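You operate a simulated robot arm through the tools that you are given. There is no shell and no other tool. Be economical: measure what you need, move in short steps, check, and stop when the job is done.

The job below is to be done with a simulated robot arm. You get a single attempt, and the scene is never put back.

TASK
Move the cream hose to wall outlet one and open wall tap one.
Fine: back wall switch off and wall tap four shut before wall clip four comes out; clip the hose in before wall tap one opens; leave the switch off.

It is judged by the outcome, as a careful person would: the job done as asked, and still so three seconds after it is handed in. It fails if anything else is knocked over, pushed out of place, dropped, spilled or broken.

THE ROBOT
A 6-joint arm with a two-finger gripper, fixed in place. Base frame: the origin is at the foot of the arm, x ahead of it, y to its left, z up. Lengths are in cm, angles in rad, forces in N, time in s.
With the tool pointing down near the work surface it reaches from about 38 to 86 cm from the base axis. Its first joint turns from -2.897 to 2.897 rad. Payload 2.45 kg.
The TCP is the grasp point between the finger pads, 2 cm short of the fingertips. In the tool frame z runs along the fingers and y along their closing line. Largest opening 14 cm; the body of the gripper starts 16.8 cm behind the TCP.
Orientation is that of the tool frame in the base frame, as [roll, pitch, yaw] about the fixed x, y, z axes, in that order (R = Rz(yaw) Ry(pitch) Rx(roll)). With the fingers straight down and closing along the base's y, the tool's x points along the base's -x, its y along +y and its z along -z.

THE INTERFACE
- The arm moves only by the tool step_arm. Its argument "series" is a list of rows, each an object of numbers (a shift or turn left out is 0, a gripper value left out holds the last): "tx", "ty", "tz": the shift along the base's x, y, z in m; "wx", "wy", "wz": the turn, a rotation vector about the base's x, y, z in rad; "gripper": the closure in counts, from 0 (fully open) to 255 (shut). In form: [{"tx": .., "ty": .., "tz": .., "wx": .., "wy": .., "wz": .., "gripper": ..}, ...]. A call has 1 to 8 rows; each row is the pose to reach, as a shift and turn from the pose commanded when the call began. Rows are played at 5 a second. More than 5 cm and 0.15 rad between two rows, or a gripper value outside its range, and nothing of the call is played. Where a pose cannot be reached the arm comes as near as it can. A force on the tool above 90 N (or 10 N above the force at the start of the call, whichever is more), or a blocked arm, ends the call early, and 0.2 s more pass. The fingers move at their own pace (about 4.5 cm/s each) and stop on an object; they squeeze with about 31 N. The grip force told is the motor's: it shows also when the fingers shut on nothing. Time passes only in rows, and 0.2 s behind the last, so rows that repeat a pose let the fingers close. The reply holds the time, the measured pose of the TCP, the force on the tool along the base axes, the opening and the grip force, in the units named above and with some noise, with the torque about the TCP (base axes, N m) and any sound that the robot's microphone picked up, and new pictures: "views" is both (left out), scene, wrist or none.
- Cameras (640 x 400 px; columns grow to the right, rows downward): "scene" is fixed at [21.97, -50.03, 171.47]; the picture's right is [0.85, -0.52, 0.00], its down [-0.22, -0.36, -0.91] and it looks along [0.47, 0.77, -0.42] (base axes); focal length 344 px, centre (320, 200). "wrist" rides on the gripper at [7.8, 1.1, -20.9] in the tool frame; the picture's right is [-0.14, 0.99, 0.00], its down [-0.92, -0.13, -0.37] and it looks along [-0.37, -0.05, 0.93] (tool axes); focal length 280 px, centre (320, 200). There is no depth. A picture from a camera that has moved, and an enlarged one, comes with that camera's place and axes in the base frame and with its lens.
- slide_trunk(by): slides the trunk up (or, below 0, down) by that many cm; the arm rides with it, the base frame stays. It gives what a move gives, with no picture.
- close_up(camera, box): a new picture of the part [left, top, right, bottom] of that camera's present view, enlarged. It takes no simulated time.
- job_done(): hands the job in; it is judged then, once.

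Work in short steps. Places have to be worked out from the pictures, the camera data and where the tool is seen: move nearer, look again, correct. Check each grasp and each placing, and mend what went wrong. You have 120 turns and 200 pictures in all, those below and enlarged ones among them. Open the gripper and draw the arm clear of the work before you hand the job in, unless the task says otherwise; then end with one line.

The tools are called by a JSON object that holds its "fn" and its "kwargs". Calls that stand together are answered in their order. step_arm: Moves the arm, as the interface text tells. Its arguments: {"type":"object","properties":{"series":{"type":"array","items":{"type":"object","properties":{"tx":{"type":"number"},"ty":{"type":"number"},"tz":{"type":"number"},"wx":{"type":"number"},"wy":{"type":"number"},"wz":{"type":"number"},"gripper":{"type":"number"}}}},"views":{"type":"string","enum":["both","scene","wrist","none"]}},"required":["series"]} The other tools are called the same way: slide_trunk (by) slides the trunk up or down; close_up (camera, box) takes an enlarged picture of a part of a camera's view; job_done () hands the job in.

At the start:

```text
t: 0.0
eef_pos: [46.7, 34.84, 153.87]
tool_rot: [3.141, 0.001, -3.14]
contact_force: [-0.8, 0.0, -0.2]
wrist_torque: [0.01, 0.02, 0.01]
width: 14.03
grip_force: 0.0
trunk travel left (down, up): [-17.5, 5.5]
```

scene: 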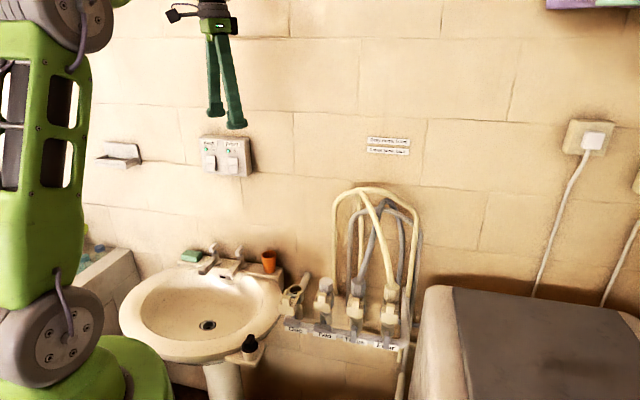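
wrist: 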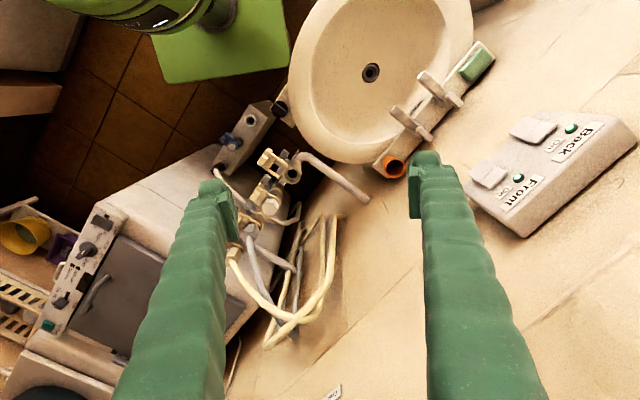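

I start by looking closer at the switch panel, taps and the wall labels.

{"fn": "close_up", "kwargs": {"camera": "scene", "box": [180, 120, 280, 182]}}

{"fn": "close_up", "kwargs": {"camera": "scene", "box": [265, 260, 425, 360]}}

{"fn": "close_up", "kwargs": {"camera": "scene", "box": [350, 125, 430, 165]}}

{"fn": "close_up", "kwargs": {"camera": "scene", "box": [310, 170, 440, 290]}}

```text
6.40 times, centred on (230, 151) of scene
camera zoom: at [21.97, -50.03, 171.47], right [0.85, -0.52, 0.0], down [-0.22, -0.36, -0.91], along [0.47, 0.77, -0.42], focal length 2203 px, centre (896, 514)
```

zoom: 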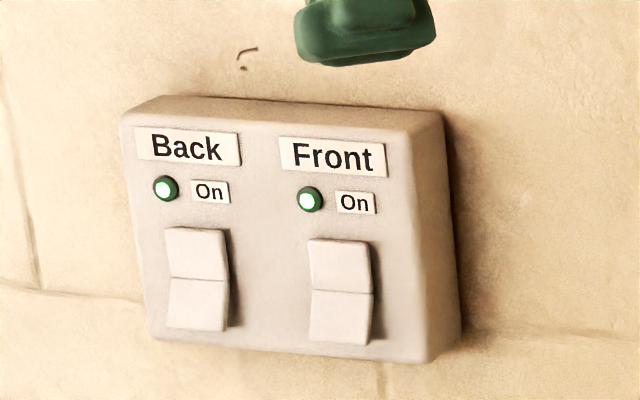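

```text
4.00 times, centred on (345, 310) of scene
camera zoom: at [21.97, -50.03, 171.47], right [0.85, -0.52, 0.0], down [-0.22, -0.36, -0.91], along [0.47, 0.77, -0.42], focal length 1377 px, centre (220, -240)
```

zoom: 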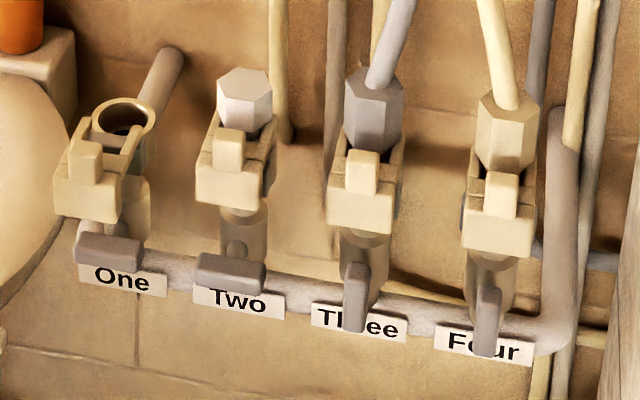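

```text
8.00 times, centred on (390, 145) of scene
camera zoom: at [21.97, -50.03, 171.47], right [0.85, -0.52, 0.0], down [-0.22, -0.36, -0.91], along [0.47, 0.77, -0.42], focal length 2754 px, centre (-240, 640)
```

zoom: 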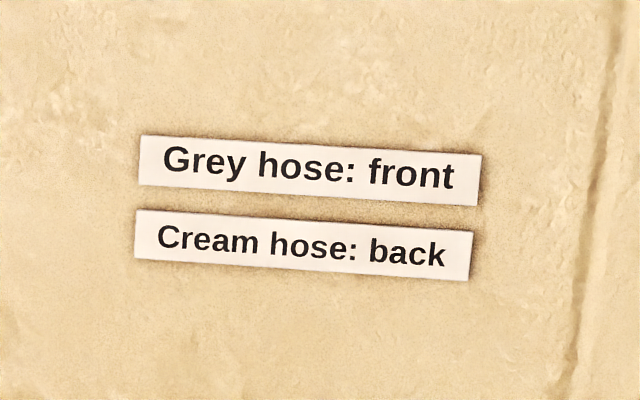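

```text
3.33 times, centred on (375, 230) of scene
camera zoom: at [21.97, -50.03, 171.47], right [0.85, -0.52, 0.0], down [-0.22, -0.36, -0.91], along [0.47, 0.77, -0.42], focal length 1147 px, centre (137, 100)
```

zoom: 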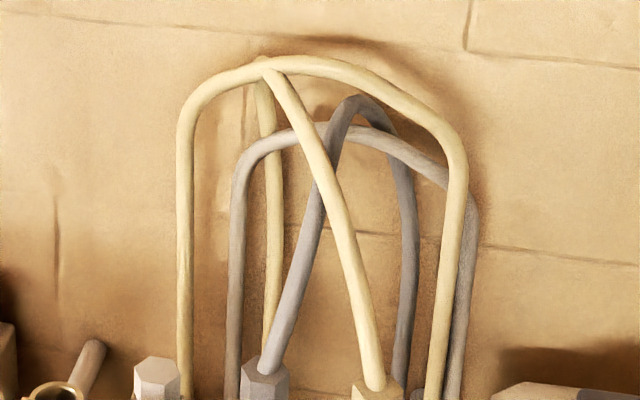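

Zooming on the wrist view to triangulate taps and switches.

{"fn": "close_up", "kwargs": {"camera": "wrist", "box": [200, 90, 392, 210]}}

{"fn": "close_up", "kwargs": {"camera": "wrist", "box": [448, 90, 640, 210]}}

{"fn": "close_up", "kwargs": {"camera": "wrist", "box": [200, 140, 392, 360]}}

```text
3.33 times, centred on (296, 150) of wrist
camera zoom: at [38.88, 35.94, 174.9], right [0.14, 0.99, 0.0], down [0.92, -0.13, 0.37], along [0.37, -0.05, -0.93], focal length 935 px, centre (400, 367)
```

zoom: 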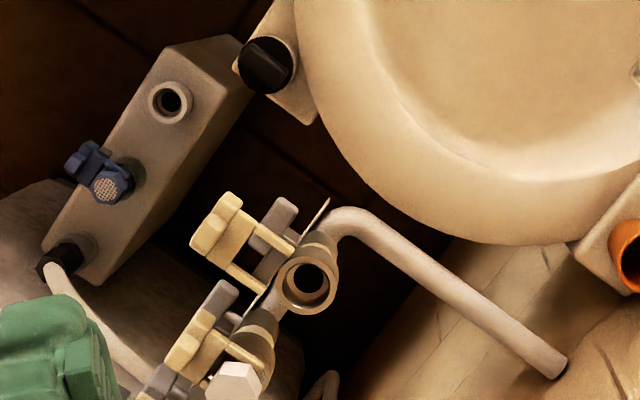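

```text
3.33 times, centred on (544, 150) of wrist
camera zoom: at [38.88, 35.94, 174.9], right [0.14, 0.99, 0.0], down [0.92, -0.13, 0.37], along [0.37, -0.05, -0.93], focal length 935 px, centre (-427, 367)
```

zoom: 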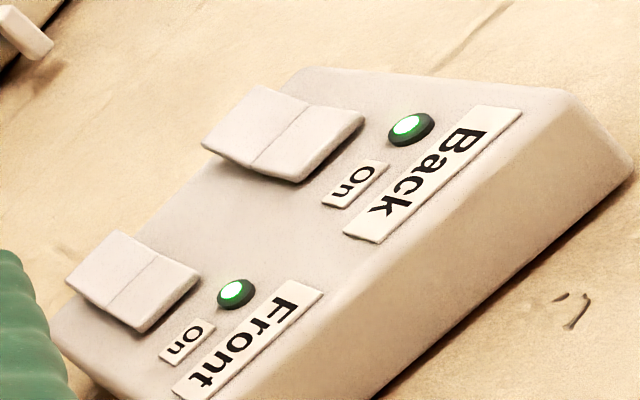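

```text
1.82 times, centred on (296, 250) of wrist
camera zoom: at [38.88, 35.94, 174.9], right [0.14, 0.99, 0.0], down [0.92, -0.13, 0.37], along [0.37, -0.05, -0.93], focal length 510 px, centre (364, 109)
```

zoom: 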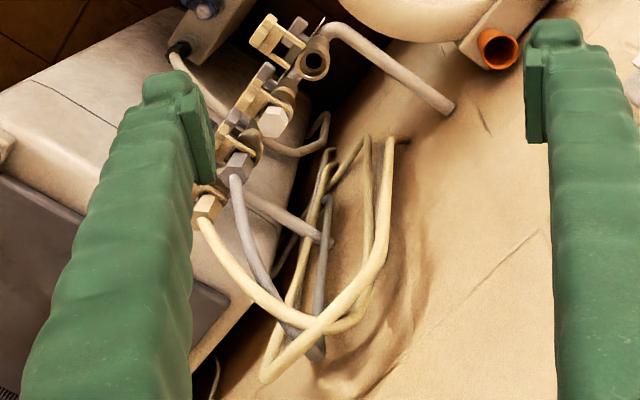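

Estimates so far (cm): wall tangent about [0.7,-0.71,0], outlet one mouth ≈[59.6,25.6,102], hose coupling at four ≈[79,5,107], Back rocker ≈[48,62.5,135]. Levers three/four point outward (open), one/two crosswise (shut). I yaw the tool to line up with the wall first.

{"fn": "step_arm", "kwargs": {"series": [{"wz": 0.13}, {"wz": 0.26}, {"wz": 0.39}, {"wz": 0.52}, {"wz": 0.65}, {"wz": 0.775}], "views": "wrist"}}

```text
t: 1.4
eef_pos: [46.61, 34.97, 153.97]
tool_rot: [-3.141, 0.0, -2.365]
contact_force: [-0.7, 0.5, 1.1]
wrist_torque: [-0.01, 0.02, 0.01]
width: 14.01
grip_force: 0.1
trunk travel left (down, up): [-17.5, 5.5]
camera wrist: at [40.34, 30.15, 174.87], right [-0.6, 0.8, 0.0], down [0.75, 0.55, 0.37], along [0.3, 0.22, -0.93], focal length 280 px, centre (320, 200)
```

wrist: 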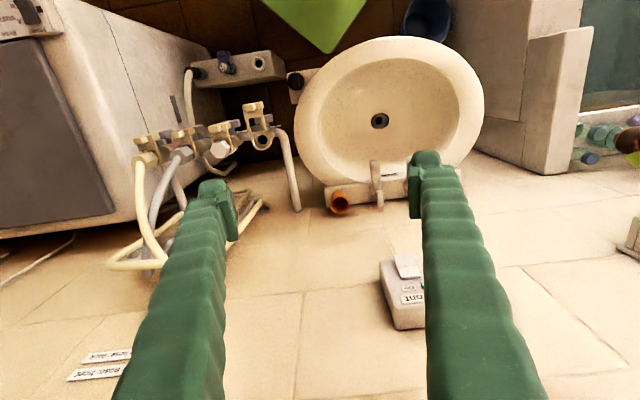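

Tile lines confirm the wall runs at 45°, normal [0.707,0.707,0]. I tilt the tool to horizontal toward the wall while moving in front of the Back switch, closing the fingers.

{"fn": "step_arm", "kwargs": {"series": [{"wx": 0.099, "wy": -0.099, "tx": -0.01, "ty": 0.013, "tz": -0.012, "gripper": 255}, {"wx": 0.198, "wy": -0.198, "tx": -0.02, "ty": 0.026, "tz": -0.024}, {"wx": 0.297, "wy": -0.297, "tx": -0.03, "ty": 0.039, "tz": -0.036}, {"wx": 0.396, "wy": -0.396, "tx": -0.04, "ty": 0.052, "tz": -0.048}, {"wx": 0.495, "wy": -0.495, "tx": -0.05, "ty": 0.065, "tz": -0.06}, {"wx": 0.594, "wy": -0.594, "tx": -0.06, "ty": 0.078, "tz": -0.072}, {"wx": 0.693, "wy": -0.693, "tx": -0.07, "ty": 0.091, "tz": -0.084}, {"wx": 0.792, "wy": -0.792, "tx": -0.08, "ty": 0.104, "tz": -0.096}], "views": "scene"}}

{"fn": "step_arm", "kwargs": {"series": [{"wx": 0.099, "wy": -0.099, "tx": -0.01, "ty": 0.013, "tz": -0.012}, {"wx": 0.198, "wy": -0.198, "tx": -0.02, "ty": 0.026, "tz": -0.024}, {"wx": 0.3187, "wy": -0.3187, "tx": -0.026, "ty": 0.045, "tz": -0.039}]}}

```text
t: 3.2
eef_pos: [39.75, 44.06, 144.45]
tool_rot: [-3.139, 1.035, -2.382]
contact_force: [0.0, 0.6, -0.1]
wrist_torque: [-0.07, 0.03, -0.02]
width: 0.0
grip_force: 15.8
out of reach, approached as far as the arm can: row 8
trunk travel left (down, up): [-17.5, 5.5]
```

scene: 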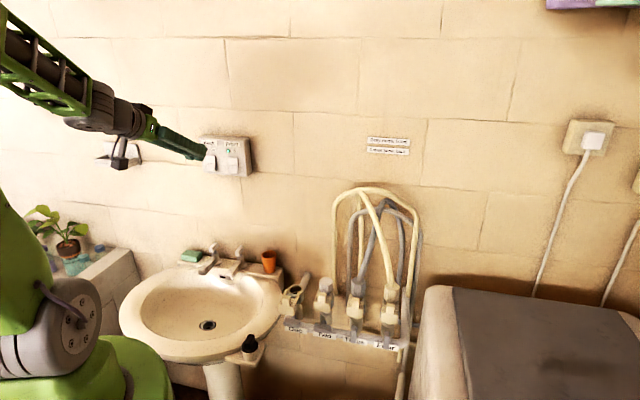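

```text
refused: row 3 steps farther than a row can; nothing moved
```

The reach limit cut the tilt at about 59°, which already points at the panel. Let me see from the wrist.

{"fn": "close_up", "kwargs": {"camera": "wrist", "box": [160, 0, 640, 300]}}

{"fn": "close_up", "kwargs": {"camera": "scene", "box": [130, 100, 290, 200]}}

```text
1.33 times, centred on (400, 150) of wrist
camera zoom: at [22.95, 29.63, 148.43], right [-0.63, 0.77, 0.12], down [0.2, 0.01, 0.98], along [0.75, 0.64, -0.16], focal length 374 px, centre (213, 267)
```

zoom: 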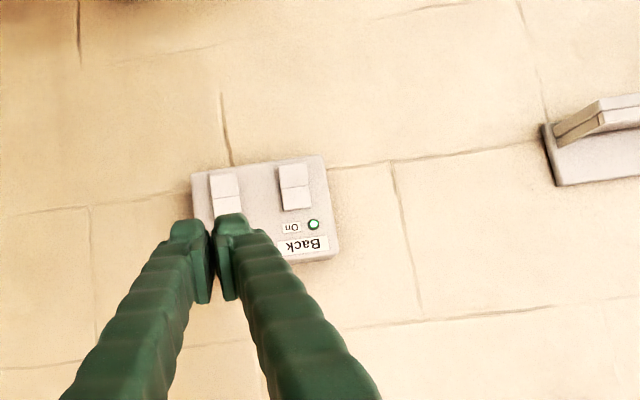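

```text
4.00 times, centred on (210, 150) of scene
camera zoom: at [21.97, -50.03, 171.47], right [0.85, -0.52, 0.0], down [-0.22, -0.36, -0.91], along [0.47, 0.77, -0.42], focal length 1377 px, centre (760, 400)
```

zoom: 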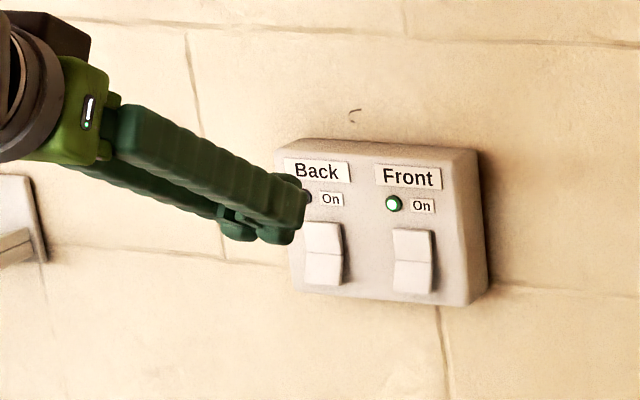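

Zoom in on the rockers to see which half stands out.

{"fn": "close_up", "kwargs": {"camera": "wrist", "box": [300, 110, 420, 200]}}

{"fn": "close_up", "kwargs": {"camera": "scene", "box": [200, 145, 250, 180]}}

```text
4.44 times, centred on (360, 155) of wrist
camera zoom: at [22.95, 29.63, 148.43], right [-0.63, 0.77, 0.12], down [0.2, 0.01, 0.98], along [0.75, 0.64, -0.16], focal length 1246 px, centre (142, 400)
```

zoom: 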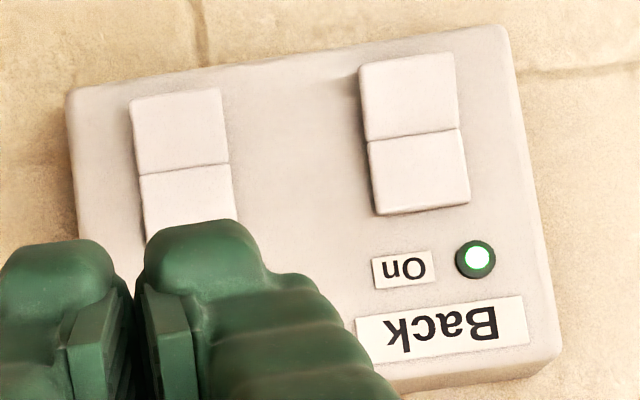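

```text
11.43 times, centred on (225, 162) of scene
camera zoom: at [21.97, -50.03, 171.47], right [0.85, -0.52, 0.0], down [-0.22, -0.36, -0.91], along [0.47, 0.77, -0.42], focal length 3934 px, centre (1406, 629)
```

zoom: 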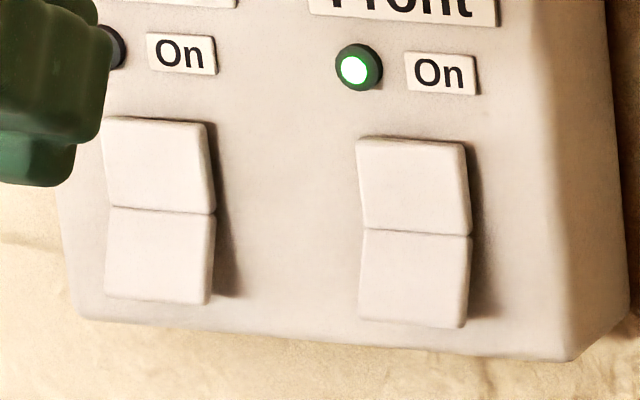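

The bottom half of the rockers stands out (wider shadow there), so that half must be pressed. Back rocker's lower half ≈[48,63.8,132]. I move in front of it while trying to level the tool further.

{"fn": "step_arm", "kwargs": {"series": [{"tx": 0.0046, "ty": 0.016, "tz": -0.0156}, {"tx": 0.0092, "ty": 0.032, "tz": -0.0312}, {"tx": 0.0138, "ty": 0.048, "tz": -0.0468, "wx": 0.05, "wy": -0.05}, {"tx": 0.0185, "ty": 0.0635, "tz": -0.0625, "wx": 0.1, "wy": -0.1}, {"tx": 0.023, "ty": 0.079, "tz": -0.078, "wx": 0.15, "wy": -0.15}, {"tx": 0.028, "ty": 0.095, "tz": -0.094, "wx": 0.2, "wy": -0.2}, {"tx": 0.0325, "ty": 0.111, "tz": -0.1095, "wx": 0.25, "wy": -0.25}, {"tx": 0.037, "ty": 0.127, "tz": -0.125, "wx": 0.3, "wy": -0.3}]}}

```text
t: 4.6
eef_pos: [43.17, 51.76, 148.67]
tool_rot: [2.108, 1.465, 2.859]
contact_force: [2.6, -2.4, -1.4]
wrist_torque: [0.08, -0.02, 0.52]
width: 0.01
grip_force: 29.0
trunk travel left (down, up): [-17.5, 5.5]
stopped in row 7: the arm was blocked; the commanded pose is now the measured one
camera wrist: at [26.42, 38.4, 142.25], right [-0.66, 0.72, 0.23], down [-0.09, -0.37, 0.92], along [0.75, 0.59, 0.31], focal length 280 px, centre (320, 200)
```

scene: 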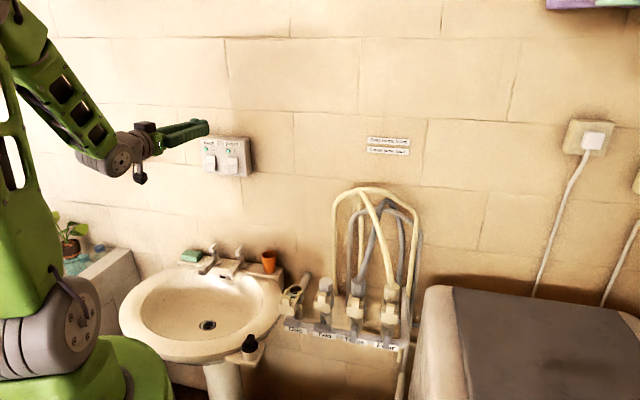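
wrist: 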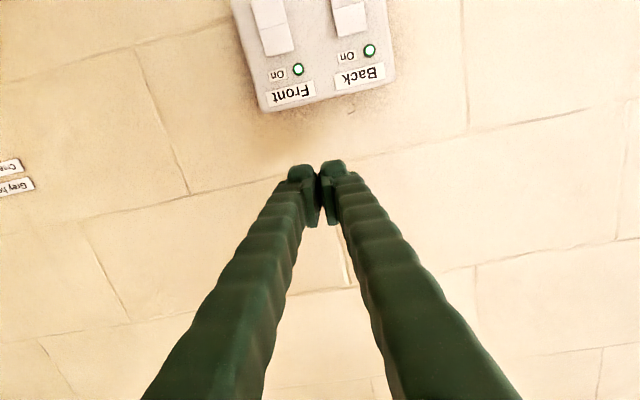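

The tool ended nearly level but higher than planned (arm blocked by its own limits). I lower the whole arm with the trunk instead of the joints.

{"fn": "slide_trunk", "kwargs": {"by": -15}}

{"fn": "step_arm", "kwargs": {"series": [{"tx": -0.009, "ty": 0.009}, {"tx": -0.018, "ty": 0.018}, {"tx": -0.027, "ty": 0.027}, {"tx": -0.036, "ty": 0.036}]}}

```text
t: 6.4
eef_pos: [43.02, 51.88, 133.9]
tool_rot: [2.102, 1.465, 2.856]
contact_force: [-0.9, -0.3, 0.1]
wrist_torque: [-0.04, -0.02, -0.13]
width: 0.0
grip_force: 29.7
trunk travel left (down, up): [-2.5, 20.5]
```

```text
t: 7.4
eef_pos: [39.27, 55.38, 134.46]
tool_rot: [1.996, 1.464, 2.752]
contact_force: [0.6, 1.2, -1.3]
wrist_torque: [0.08, -0.12, -0.14]
width: 0.0
grip_force: 29.1
trunk travel left (down, up): [-2.5, 20.5]
camera wrist: at [22.58, 42.13, 127.77], right [-0.66, 0.71, 0.23], down [-0.09, -0.38, 0.92], along [0.74, 0.59, 0.32], focal length 280 px, centre (320, 200)
```

scene: 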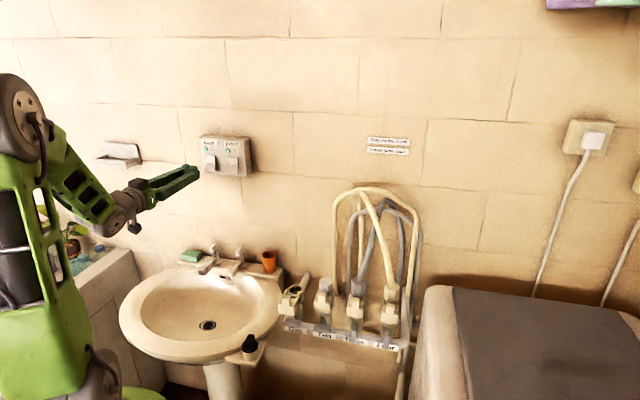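
wrist: 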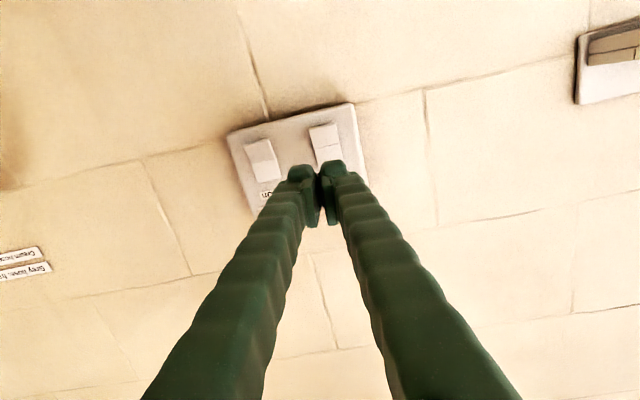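

The tool is level, laterally aligned with the Back rocker; I lower 2.6 cm and advance, stopping short of contact.

{"fn": "step_arm", "kwargs": {"series": [{"tz": -0.013}, {"tz": -0.026}, {"tx": 0.014, "ty": 0.014, "tz": -0.026}, {"tx": 0.028, "ty": 0.028, "tz": -0.026}, {"tx": 0.042, "ty": 0.042, "tz": -0.026}, {"tx": 0.056, "ty": 0.056, "tz": -0.026}]}}

```text
t: 8.8
eef_pos: [44.97, 61.15, 130.75]
tool_rot: [2.183, 1.462, 2.941]
contact_force: [-0.4, -1.0, 0.3]
wrist_torque: [-0.02, 0.07, 0.08]
width: 0.0
grip_force: 29.0
trunk travel left (down, up): [-2.5, 20.5]
camera wrist: at [28.25, 47.68, 124.37], right [-0.66, 0.72, 0.22], down [-0.08, -0.37, 0.93], along [0.75, 0.59, 0.3], focal length 280 px, centre (320, 200)
```

scene: 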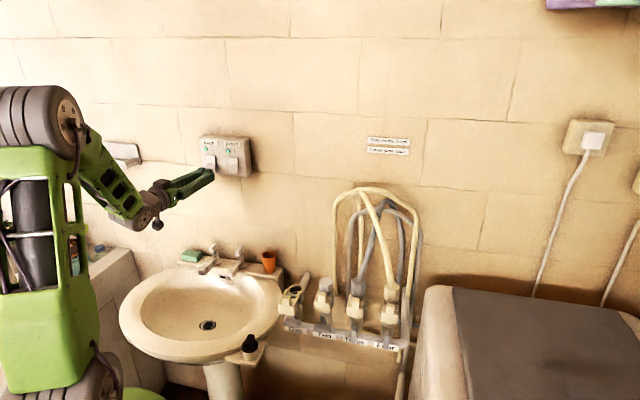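
wrist: 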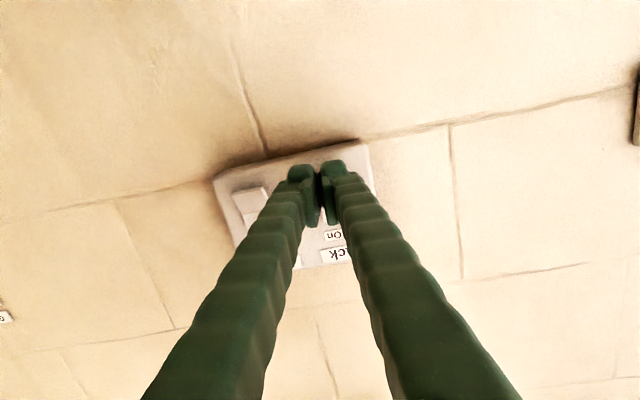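

Tip is about 2 cm from the rocker and a bit low; I raise 0.7 cm and press slowly.

{"fn": "step_arm", "kwargs": {"series": [{"tz": 0.007}, {"tx": 0.007, "ty": 0.007, "tz": 0.007}, {"tx": 0.012, "ty": 0.012, "tz": 0.007}, {"tx": 0.016, "ty": 0.016, "tz": 0.007}, {"tx": 0.02, "ty": 0.02, "tz": 0.007}], "views": "none"}}

{"fn": "close_up", "kwargs": {"camera": "scene", "box": [180, 125, 260, 185]}}

```text
t: 10.0
eef_pos: [46.96, 63.29, 131.27]
tool_rot: [2.192, 1.462, 2.949]
contact_force: [-0.5, -0.2, -1.4]
wrist_torque: [-0.01, 0.01, 0.01]
width: 0.02
grip_force: 29.6
trunk travel left (down, up): [-2.5, 20.5]
```

```text
6.67 times, centred on (220, 155) of scene
camera zoom: at [21.97, -50.03, 171.47], right [0.85, -0.52, 0.0], down [-0.22, -0.36, -0.91], along [0.47, 0.77, -0.42], focal length 2295 px, centre (987, 500)
```

zoom: 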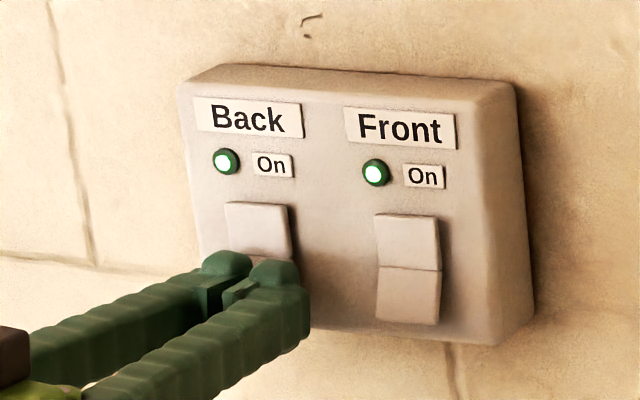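

No contact yet; advance further slowly.

{"fn": "step_arm", "kwargs": {"series": [{"tx": 0.004, "ty": 0.004}, {"tx": 0.008, "ty": 0.008}, {"tx": 0.012, "ty": 0.012}], "views": "none"}}

{"fn": "close_up", "kwargs": {"camera": "scene", "box": [180, 125, 260, 185]}}

```text
t: 10.8
eef_pos: [47.82, 64.06, 131.29]
tool_rot: [2.194, 1.464, 2.952]
contact_force: [-23.3, -24.4, -4.9]
wrist_torque: [0.33, -0.12, 0.28]
width: 0.0
grip_force: 29.6
trunk travel left (down, up): [-2.5, 20.5]
```

```text
6.67 times, centred on (220, 155) of scene
camera zoom: at [21.97, -50.03, 171.47], right [0.85, -0.52, 0.0], down [-0.22, -0.36, -0.91], along [0.47, 0.77, -0.42], focal length 2295 px, centre (987, 500)
```

zoom: 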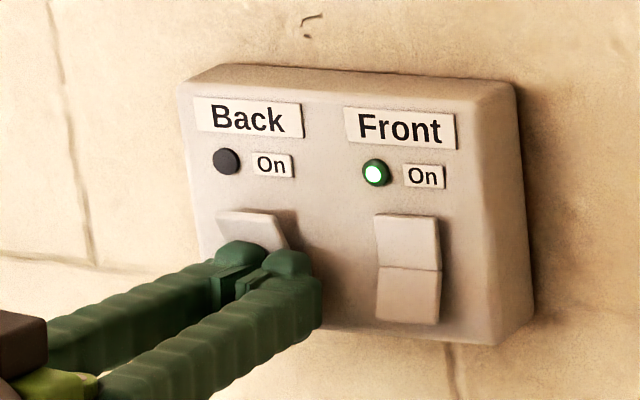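

The Back lamp went out with Front still on. Retreat from the panel.

{"fn": "step_arm", "kwargs": {"series": [{"tx": -0.02, "ty": -0.02}, {"tx": -0.045, "ty": -0.045}, {"tx": -0.07, "ty": -0.07}, {"tx": -0.095, "ty": -0.095}, {"tx": -0.12, "ty": -0.12}, {"tx": -0.12, "ty": -0.155}, {"tx": -0.12, "ty": -0.195}], "views": "none"}}

{"fn": "close_up", "kwargs": {"camera": "scene", "box": [130, 100, 290, 200]}}

```text
t: 12.5
eef_pos: [37.96, 49.8, 124.2]
tool_rot: [3.139, 1.371, -2.408]
contact_force: [-0.5, 0.3, -1.3]
wrist_torque: [0.03, -0.03, 0.01]
width: 0.0
grip_force: 29.1
out of reach, approached as far as the arm can: row 6, 7
trunk travel left (down, up): [-2.5, 20.5]
stopped in row 7: the arm was blocked; the commanded pose is now the measured one
```

```text
4.00 times, centred on (210, 150) of scene
camera zoom: at [21.97, -50.03, 171.47], right [0.85, -0.52, 0.0], down [-0.22, -0.36, -0.91], along [0.47, 0.77, -0.42], focal length 1377 px, centre (760, 400)
```

zoom: 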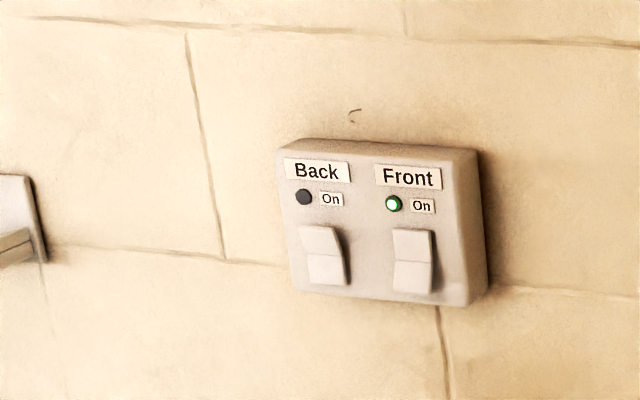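

Back is off. Next I tilt the tool down to a more compact ~45° pose and move toward the outlets at safe height and distance.

{"fn": "step_arm", "kwargs": {"series": [{"wx": -0.09, "wy": 0.09, "tz": 0.02}, {"wx": -0.18, "wy": 0.18, "tz": 0.04}, {"wx": -0.27, "wy": 0.27, "tz": 0.06, "tx": 0.01, "ty": -0.02}, {"wx": -0.36, "wy": 0.36, "tz": 0.08, "tx": 0.02, "ty": -0.05}, {"wx": -0.38, "wy": 0.38, "tz": 0.08, "tx": 0.04, "ty": -0.09}, {"wx": -0.38, "wy": 0.38, "tz": 0.08, "tx": 0.06, "ty": -0.13}, {"wx": -0.38, "wy": 0.38, "tz": 0.08, "tx": 0.08, "ty": -0.17}, {"wx": -0.38, "wy": 0.38, "tz": 0.08, "tx": 0.1, "ty": -0.21}]}}

```text
t: 13.1
eef_pos: [37.67, 49.51, 115.7]
tool_rot: [-2.928, 0.979, -2.215]
contact_force: [0.3, -0.1, -0.1]
wrist_torque: [0.03, 0.03, 0.02]
width: 0.01
grip_force: 29.4
trunk travel left (down, up): [-2.5, 20.5]
stopped in row 2: the arm was blocked; the commanded pose is now the measured one
camera wrist: at [20.65, 35.91, 120.54], right [-0.62, 0.78, 0.0], down [0.15, 0.13, 0.98], along [0.77, 0.61, -0.2], focal length 280 px, centre (320, 200)
```

scene: 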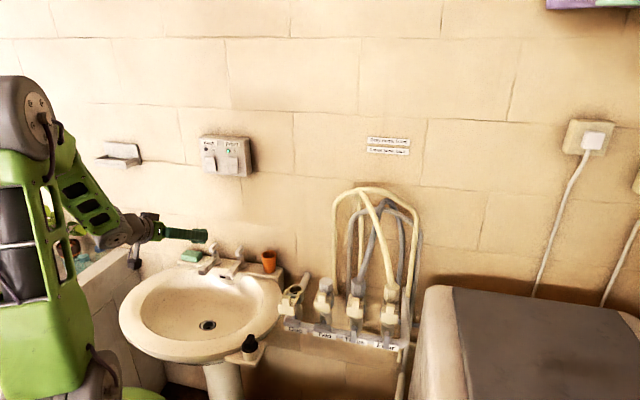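
wrist: 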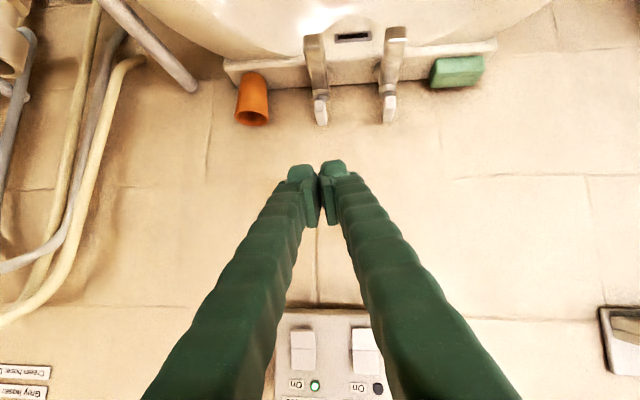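

The folded elbow is causing blocks near this radius. I move outward and up a little with small steps first.

{"fn": "step_arm", "kwargs": {"series": [{"tx": 0.01, "ty": 0.01, "tz": 0.01}, {"tx": 0.02, "ty": 0.02, "tz": 0.025}, {"tx": 0.03, "ty": 0.02, "tz": 0.04}, {"tx": 0.045, "ty": 0.02, "tz": 0.055}, {"tx": 0.06, "ty": 0.01, "tz": 0.07}], "views": "scene"}}

```text
t: 14.5
eef_pos: [43.41, 50.45, 118.21]
tool_rot: [-2.905, 0.904, -2.193]
contact_force: [3.3, -1.5, 0.5]
wrist_torque: [0.03, 0.32, 0.34]
width: 0.0
grip_force: 29.0
trunk travel left (down, up): [-2.5, 20.5]
stopped in row 5: the arm was blocked; the commanded pose is now the measured one
```

scene: 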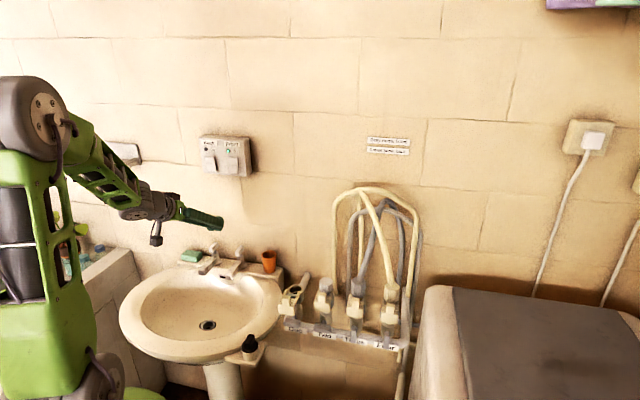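

Blocked going up. I test a pure tilt-down in place to see which way is free.

{"fn": "step_arm", "kwargs": {"series": [{"wx": -0.05, "wy": 0.05}, {"wx": -0.1, "wy": 0.1}, {"wx": -0.15, "wy": 0.15}], "views": "none"}}

```text
t: 15.3
eef_pos: [42.89, 50.87, 118.81]
tool_rot: [-2.953, 0.703, -2.22]
contact_force: [0.5, -0.8, -0.1]
wrist_torque: [0.01, -0.02, -0.03]
width: 0.0
grip_force: 29.4
trunk travel left (down, up): [-2.5, 20.5]
```

Tilting down works; continue to steeper while rising slightly.

{"fn": "step_arm", "kwargs": {"series": [{"wx": -0.07, "wy": 0.07, "tz": 0.01}, {"wx": -0.14, "wy": 0.14, "tz": 0.025}, {"wx": -0.21, "wy": 0.21, "tz": 0.04}, {"wx": -0.25, "wy": 0.25, "tz": 0.06, "tx": 0.01, "ty": -0.01}, {"wx": -0.25, "wy": 0.25, "tz": 0.08, "tx": 0.02, "ty": -0.04}], "views": "scene"}}

```text
t: 16.5
eef_pos: [44.86, 46.78, 126.55]
tool_rot: [-3.003, 0.349, -2.244]
contact_force: [0.0, 0.4, -0.2]
wrist_torque: [0.06, 0.0, 0.01]
width: 0.0
grip_force: 29.4
trunk travel left (down, up): [-2.5, 20.5]
```

scene: 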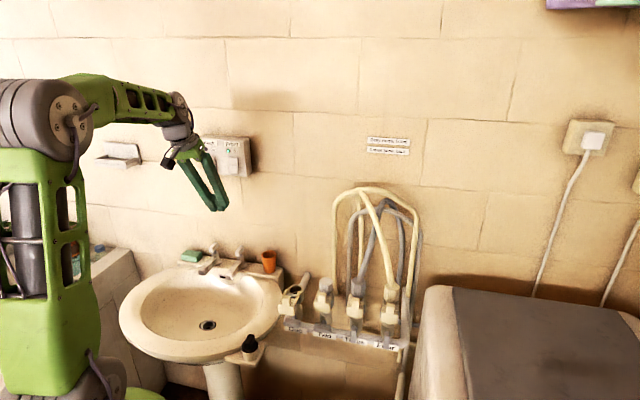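

Free again. Transit toward the outlets, keeping in front of them.

{"fn": "step_arm", "kwargs": {"series": [{"ty": -0.045}, {"ty": -0.09}, {"ty": -0.135}, {"ty": -0.17}, {"tx": 0.018, "ty": -0.21}, {"tx": 0.036, "ty": -0.25}, {"tx": 0.054, "ty": -0.29}, {"tx": 0.072, "ty": -0.33}]}}

```text
t: 18.3
eef_pos: [52.14, 13.67, 126.62]
tool_rot: [-3.001, 0.346, -2.244]
contact_force: [0.3, -0.4, 0.7]
wrist_torque: [0.0, -0.01, -0.01]
width: 0.01
grip_force: 29.1
trunk travel left (down, up): [-2.5, 20.5]
camera wrist: at [40.07, 4.97, 143.22], right [-0.66, 0.75, -0.08], down [0.52, 0.53, 0.67], along [0.55, 0.4, -0.73], focal length 280 px, centre (320, 200)
```

scene: 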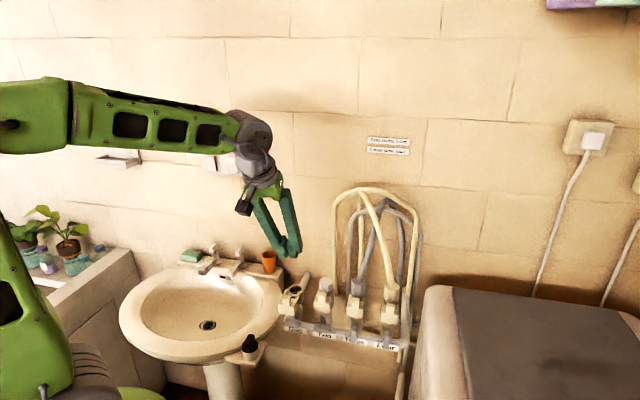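
wrist: 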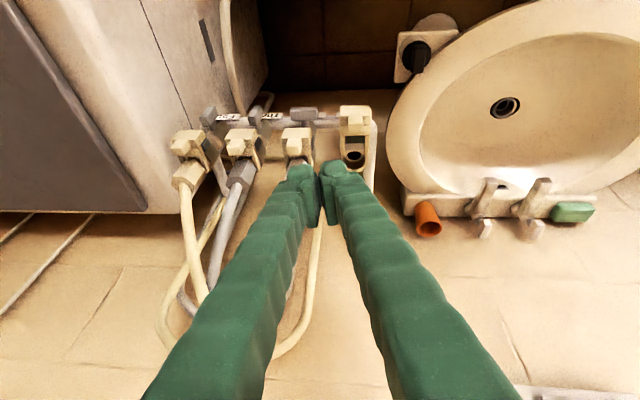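

Now zoom on the outlets from this view.

{"fn": "close_up", "kwargs": {"camera": "wrist", "box": [150, 85, 390, 235]}}

{"fn": "close_up", "kwargs": {"camera": "scene", "box": [340, 270, 420, 360]}}

```text
2.67 times, centred on (270, 160) of wrist
camera zoom: at [40.07, 4.97, 143.22], right [-0.66, 0.75, -0.08], down [0.52, 0.53, 0.67], along [0.55, 0.4, -0.73], focal length 748 px, centre (453, 307)
```

zoom: 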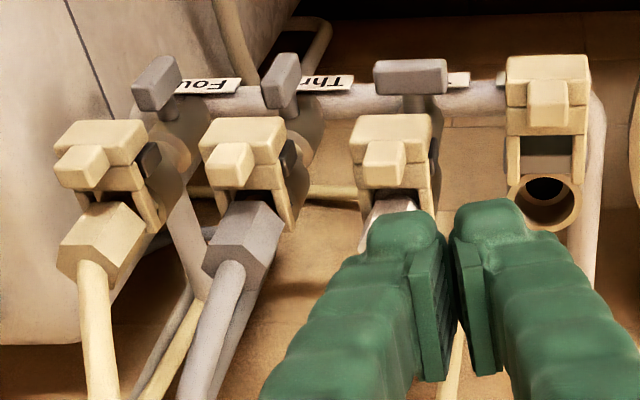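

```text
4.44 times, centred on (380, 315) of scene
camera zoom: at [21.97, -50.03, 171.47], right [0.85, -0.52, 0.0], down [-0.22, -0.36, -0.91], along [0.47, 0.77, -0.42], focal length 1530 px, centre (53, -311)
```

zoom: 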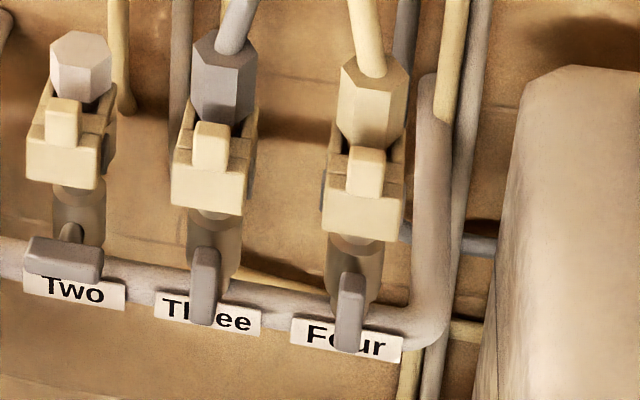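

Geometry from this view: lever four is a vertical bar with its top near [76,2,96] (n≈55,u≈52), clip four's tab ≈[76.3,1.5,105]; washing machine top-left edge is at u≈67, z≈101. I move to a 45° slanted pose in front of tap four and look again.

{"fn": "step_arm", "kwargs": {"series": [{"tx": 0.02, "ty": -0.03, "tz": -0.024, "wx": 0.058, "wy": -0.029, "wz": -0.005}, {"tx": 0.04, "ty": -0.06, "tz": -0.047, "wx": 0.116, "wy": -0.058, "wz": -0.01}, {"tx": 0.061, "ty": -0.089, "tz": -0.071, "wx": 0.174, "wy": -0.087, "wz": -0.015}, {"tx": 0.082, "ty": -0.118, "tz": -0.095, "wx": 0.232, "wy": -0.116, "wz": -0.02}, {"tx": 0.103, "ty": -0.148, "tz": -0.119, "wx": 0.29, "wy": -0.145, "wz": -0.025}, {"tx": 0.124, "ty": -0.178, "tz": -0.143, "wx": 0.349, "wy": -0.174, "wz": -0.03}, {"tx": 0.144, "ty": -0.207, "tz": -0.166, "wx": 0.407, "wy": -0.203, "wz": -0.035}]}}

```text
t: 19.9
eef_pos: [66.36, -6.8, 109.59]
tool_rot: [3.139, 0.788, -2.358]
contact_force: [0.3, 1.1, -0.6]
wrist_torque: [-0.01, 0.02, -0.01]
width: 0.0
grip_force: 29.1
trunk travel left (down, up): [-2.5, 20.5]
camera wrist: at [51.29, -20.45, 118.84], right [-0.63, 0.77, 0.1], down [0.37, 0.18, 0.91], along [0.68, 0.61, -0.4], focal length 280 px, centre (320, 200)
```

scene: 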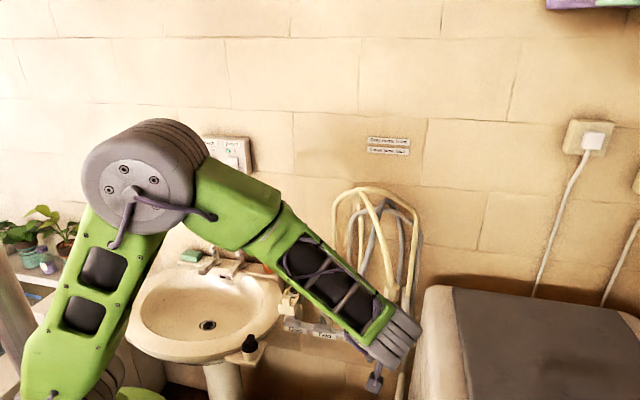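
wrist: 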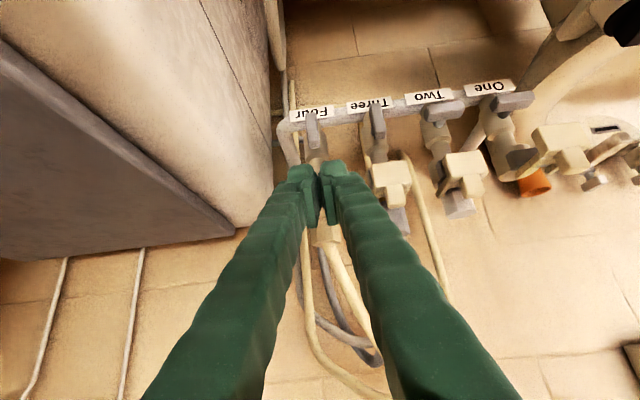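

Pose reached. Zoom on taps and levers.

{"fn": "close_up", "kwargs": {"camera": "wrist", "box": [270, 70, 430, 190]}}

{"fn": "close_up", "kwargs": {"camera": "wrist", "box": [360, 60, 640, 235]}}

```text
3.33 times, centred on (350, 130) of wrist
camera zoom: at [51.29, -20.45, 118.84], right [-0.63, 0.77, 0.1], down [0.37, 0.18, 0.91], along [0.68, 0.61, -0.4], focal length 935 px, centre (220, 433)
```

zoom: 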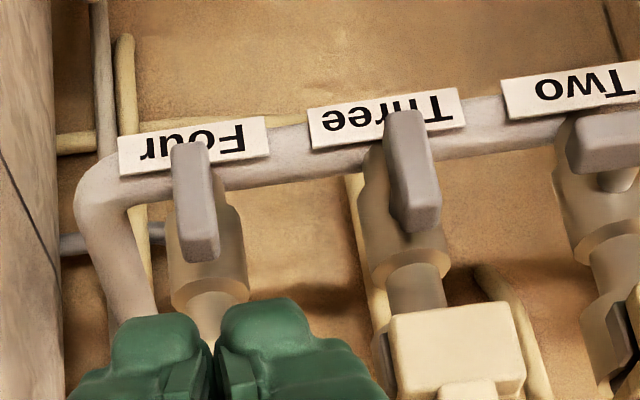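

```text
2.29 times, centred on (500, 148) of wrist
camera zoom: at [51.29, -20.45, 118.84], right [-0.63, 0.77, 0.1], down [0.37, 0.18, 0.91], along [0.68, 0.61, -0.4], focal length 641 px, centre (-91, 320)
```

zoom: 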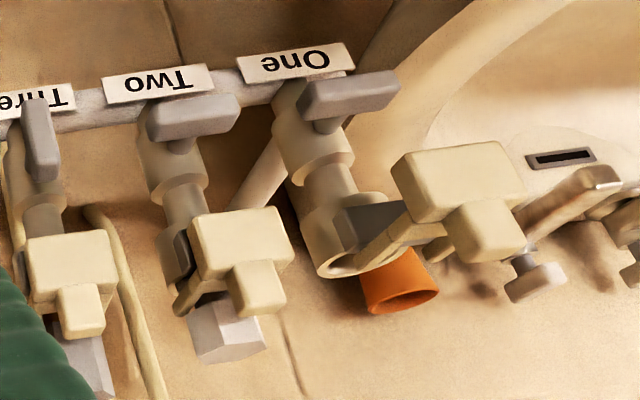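

Lever four: pivot ≈(u 52.4, z 93), spanning z 90.2–95.8 at n≈55. I open the fingers to ~6 cm to straddle it and descend to a standoff.

{"fn": "step_arm", "kwargs": {"series": [{"tx": 0.01, "ty": 0.0075, "tz": -0.032, "gripper": 146}, {"tx": 0.02, "ty": 0.015, "tz": -0.064}, {"tx": 0.03, "ty": 0.0225, "tz": -0.096}, {"tx": 0.039, "ty": 0.03, "tz": -0.128}], "views": "wrist"}}

```text
t: 20.9
eef_pos: [70.22, -3.78, 96.95]
tool_rot: [3.139, 0.787, -2.359]
contact_force: [-0.9, 0.1, 1.2]
wrist_torque: [0.04, -0.01, 0.01]
width: 5.97
grip_force: 0.1
trunk travel left (down, up): [-2.5, 20.5]
camera wrist: at [55.2, -17.4, 106.13], right [-0.63, 0.77, 0.1], down [0.37, 0.18, 0.91], along [0.68, 0.61, -0.4], focal length 280 px, centre (320, 200)
```

wrist: 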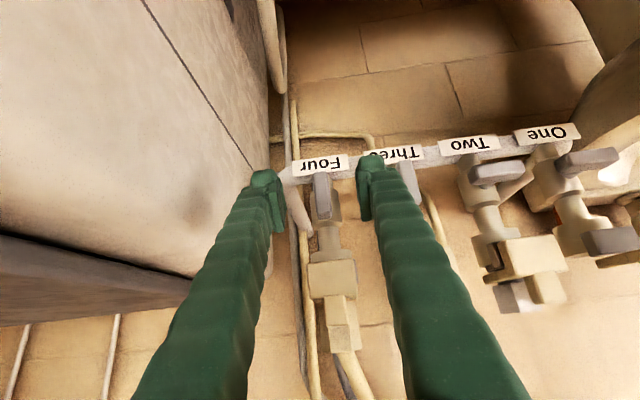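

Lever four sits between the fingers. Advance along the tool axis.

{"fn": "step_arm", "kwargs": {"series": [{"tx": 0.014, "ty": 0.014, "tz": -0.02}, {"tx": 0.028, "ty": 0.028, "tz": -0.04}, {"tx": 0.041, "ty": 0.041, "tz": -0.058}], "views": "none"}}

{"fn": "close_up", "kwargs": {"camera": "wrist", "box": [220, 80, 440, 240]}}

```text
t: 21.7
eef_pos: [74.48, 0.37, 91.28]
tool_rot: [3.14, 0.789, -2.357]
contact_force: [0.1, 0.0, 0.3]
wrist_torque: [-0.01, -0.01, -0.06]
width: 5.98
grip_force: 0.1
trunk travel left (down, up): [-2.5, 20.5]
```

```text
2.50 times, centred on (330, 160) of wrist
camera zoom: at [59.39, -13.26, 100.46], right [-0.63, 0.77, 0.1], down [0.37, 0.18, 0.91], along [0.68, 0.61, -0.4], focal length 701 px, centre (295, 300)
```

zoom: 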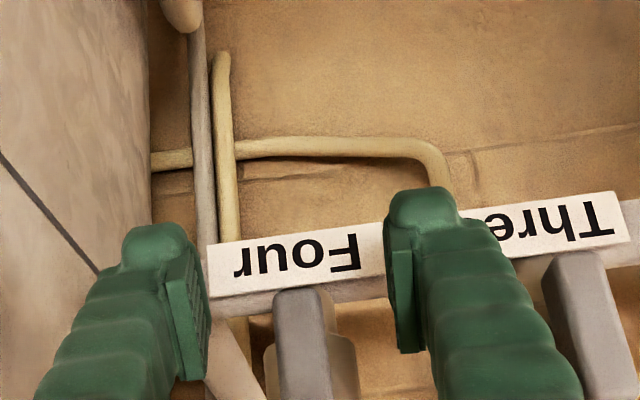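

Straddle is right, but with limited room on the outer side. I'd rather push with closed fingers from the "Three" side: back off, close, shift 3.2 cm, re-enter.

{"fn": "step_arm", "kwargs": {"series": [{"tx": -0.014, "ty": -0.014, "tz": 0.02}, {"tx": -0.028, "ty": -0.028, "tz": 0.04, "gripper": 255}, {"tx": -0.028, "ty": -0.028, "tz": 0.04}, {"tx": -0.051, "ty": -0.005, "tz": 0.04}, {"tx": -0.051, "ty": -0.005, "tz": 0.04}, {"tx": -0.037, "ty": 0.009, "tz": 0.02}, {"tx": -0.023, "ty": 0.023, "tz": 0.0}], "views": "none"}}

{"fn": "close_up", "kwargs": {"camera": "wrist", "box": [220, 80, 440, 240]}}

```text
t: 23.3
eef_pos: [72.14, 2.61, 91.03]
tool_rot: [3.14, 0.788, -2.355]
contact_force: [0.1, -0.2, 0.1]
wrist_torque: [0.0, 0.02, -0.04]
width: 0.0
grip_force: 29.7
trunk travel left (down, up): [-2.5, 20.5]
```

```text
2.50 times, centred on (330, 160) of wrist
camera zoom: at [57.01, -10.99, 100.32], right [-0.63, 0.77, 0.1], down [0.37, 0.18, 0.91], along [0.68, 0.61, -0.4], focal length 701 px, centre (295, 300)
```

zoom: 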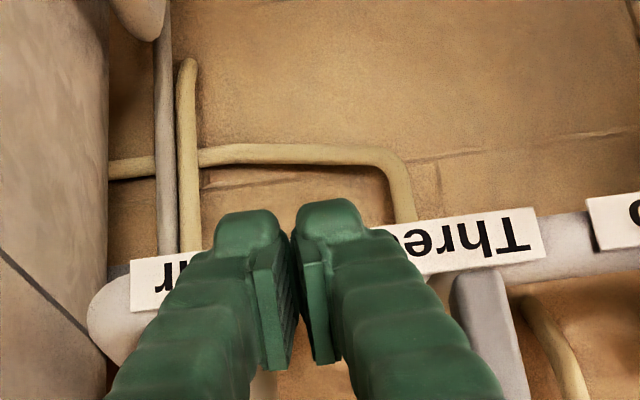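

Now push toward +u in small steps, watching force.

{"fn": "step_arm", "kwargs": {"series": [{"tx": 0.006, "ty": -0.006}, {"tx": 0.011, "ty": -0.011}, {"tx": 0.015, "ty": -0.015}, {"tx": 0.018, "ty": -0.018}], "views": "none"}}

{"fn": "close_up", "kwargs": {"camera": "wrist", "box": [160, 80, 400, 280]}}

{"fn": "close_up", "kwargs": {"camera": "scene", "box": [320, 260, 440, 380]}}

```text
t: 24.2
eef_pos: [72.02, 2.61, 90.66]
tool_rot: [3.106, 0.788, -2.349]
contact_force: [-17.0, 17.4, 4.3]
wrist_torque: [-0.02, -0.28, 0.35]
width: 0.02
grip_force: 29.3
trunk travel left (down, up): [-2.5, 20.5]
stopped in row 4: the force on the tool passed its limit at 92 N (the readings are from after the stop); the commanded pose is now the measured one
```

```text
2.00 times, centred on (280, 180) of wrist
camera zoom: at [57.65, -11.66, 99.98], right [-0.65, 0.75, 0.12], down [0.38, 0.18, 0.91], along [0.66, 0.64, -0.4], focal length 561 px, centre (400, 240)
```

zoom: 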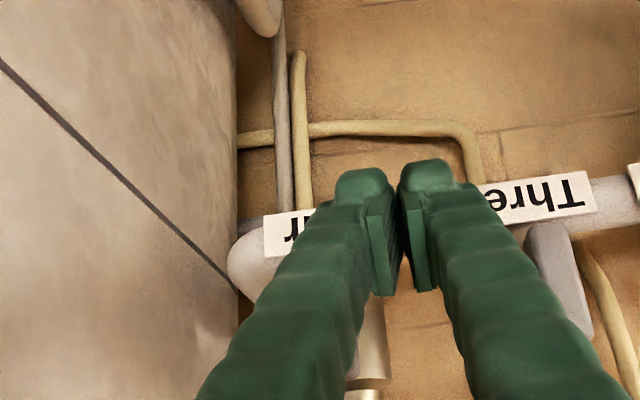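

```text
3.33 times, centred on (380, 320) of scene
camera zoom: at [21.97, -50.03, 171.47], right [0.85, -0.52, 0.0], down [-0.22, -0.36, -0.91], along [0.47, 0.77, -0.42], focal length 1147 px, centre (120, -200)
```

zoom: 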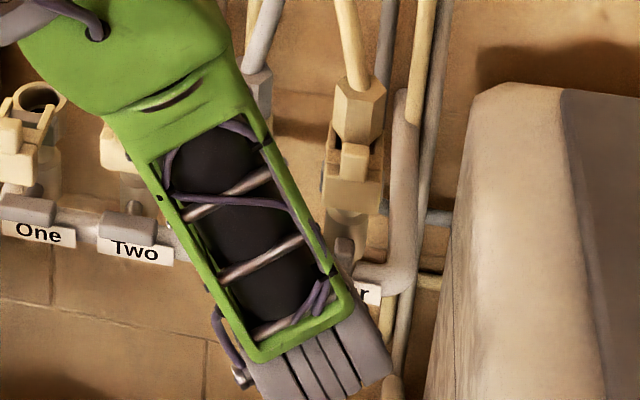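

Contact with lever side reached 92 N without motion: that direction is the stop. So the top must go to +u instead. I back off, rise 4.4 cm to the lever's upper half on the same side.

{"fn": "step_arm", "kwargs": {"series": [{"tx": -0.01, "ty": 0.01}, {"tx": -0.01, "ty": 0.01, "tz": 0.015}, {"tx": -0.01, "ty": 0.01, "tz": 0.03}, {"tx": -0.007, "ty": 0.007, "tz": 0.046, "wx": 0.02, "wy": 0.02}], "views": "none"}}

{"fn": "close_up", "kwargs": {"camera": "wrist", "box": [160, 80, 400, 280]}}

```text
t: 25.2
eef_pos: [71.94, 2.85, 95.14]
tool_rot: [3.072, 0.784, -2.382]
contact_force: [-0.5, 0.6, -0.1]
wrist_torque: [-0.06, 0.01, 0.02]
width: 0.0
grip_force: 29.5
trunk travel left (down, up): [-2.5, 20.5]
```

```text
2.00 times, centred on (280, 180) of wrist
camera zoom: at [57.47, -11.5, 104.51], right [-0.64, 0.75, 0.15], down [0.39, 0.16, 0.91], along [0.66, 0.64, -0.4], focal length 561 px, centre (400, 240)
```

zoom: 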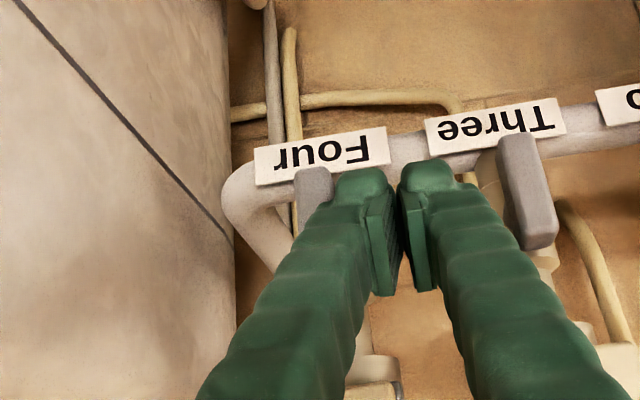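

Lever visible left of the fingers. Push +u at the top half gently.

{"fn": "step_arm", "kwargs": {"series": [{"tx": 0.004, "ty": -0.004}, {"tx": 0.008, "ty": -0.008}, {"tx": 0.012, "ty": -0.012}, {"tx": 0.016, "ty": -0.016}], "views": "none"}}

{"fn": "close_up", "kwargs": {"camera": "wrist", "box": [160, 80, 400, 280]}}

```text
t: 26.2
eef_pos: [73.38, 1.28, 95.21]
tool_rot: [3.071, 0.786, -2.38]
contact_force: [-6.6, 0.4, 3.4]
wrist_torque: [0.08, 0.01, -0.04]
width: 0.0
grip_force: 29.3
trunk travel left (down, up): [-2.5, 20.5]
```

```text
2.00 times, centred on (280, 180) of wrist
camera zoom: at [58.94, -12.99, 104.56], right [-0.65, 0.75, 0.15], down [0.39, 0.16, 0.91], along [0.65, 0.64, -0.4], focal length 561 px, centre (400, 240)
```

zoom: 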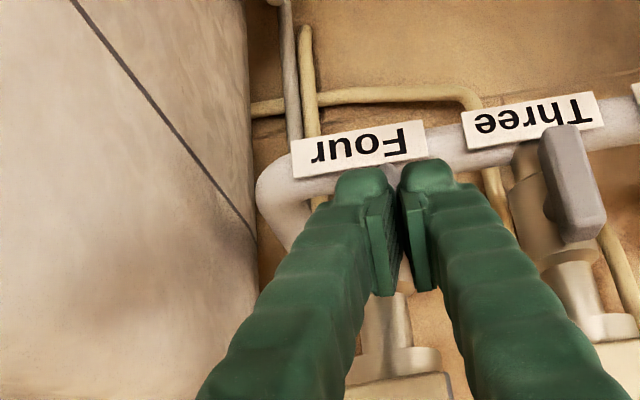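

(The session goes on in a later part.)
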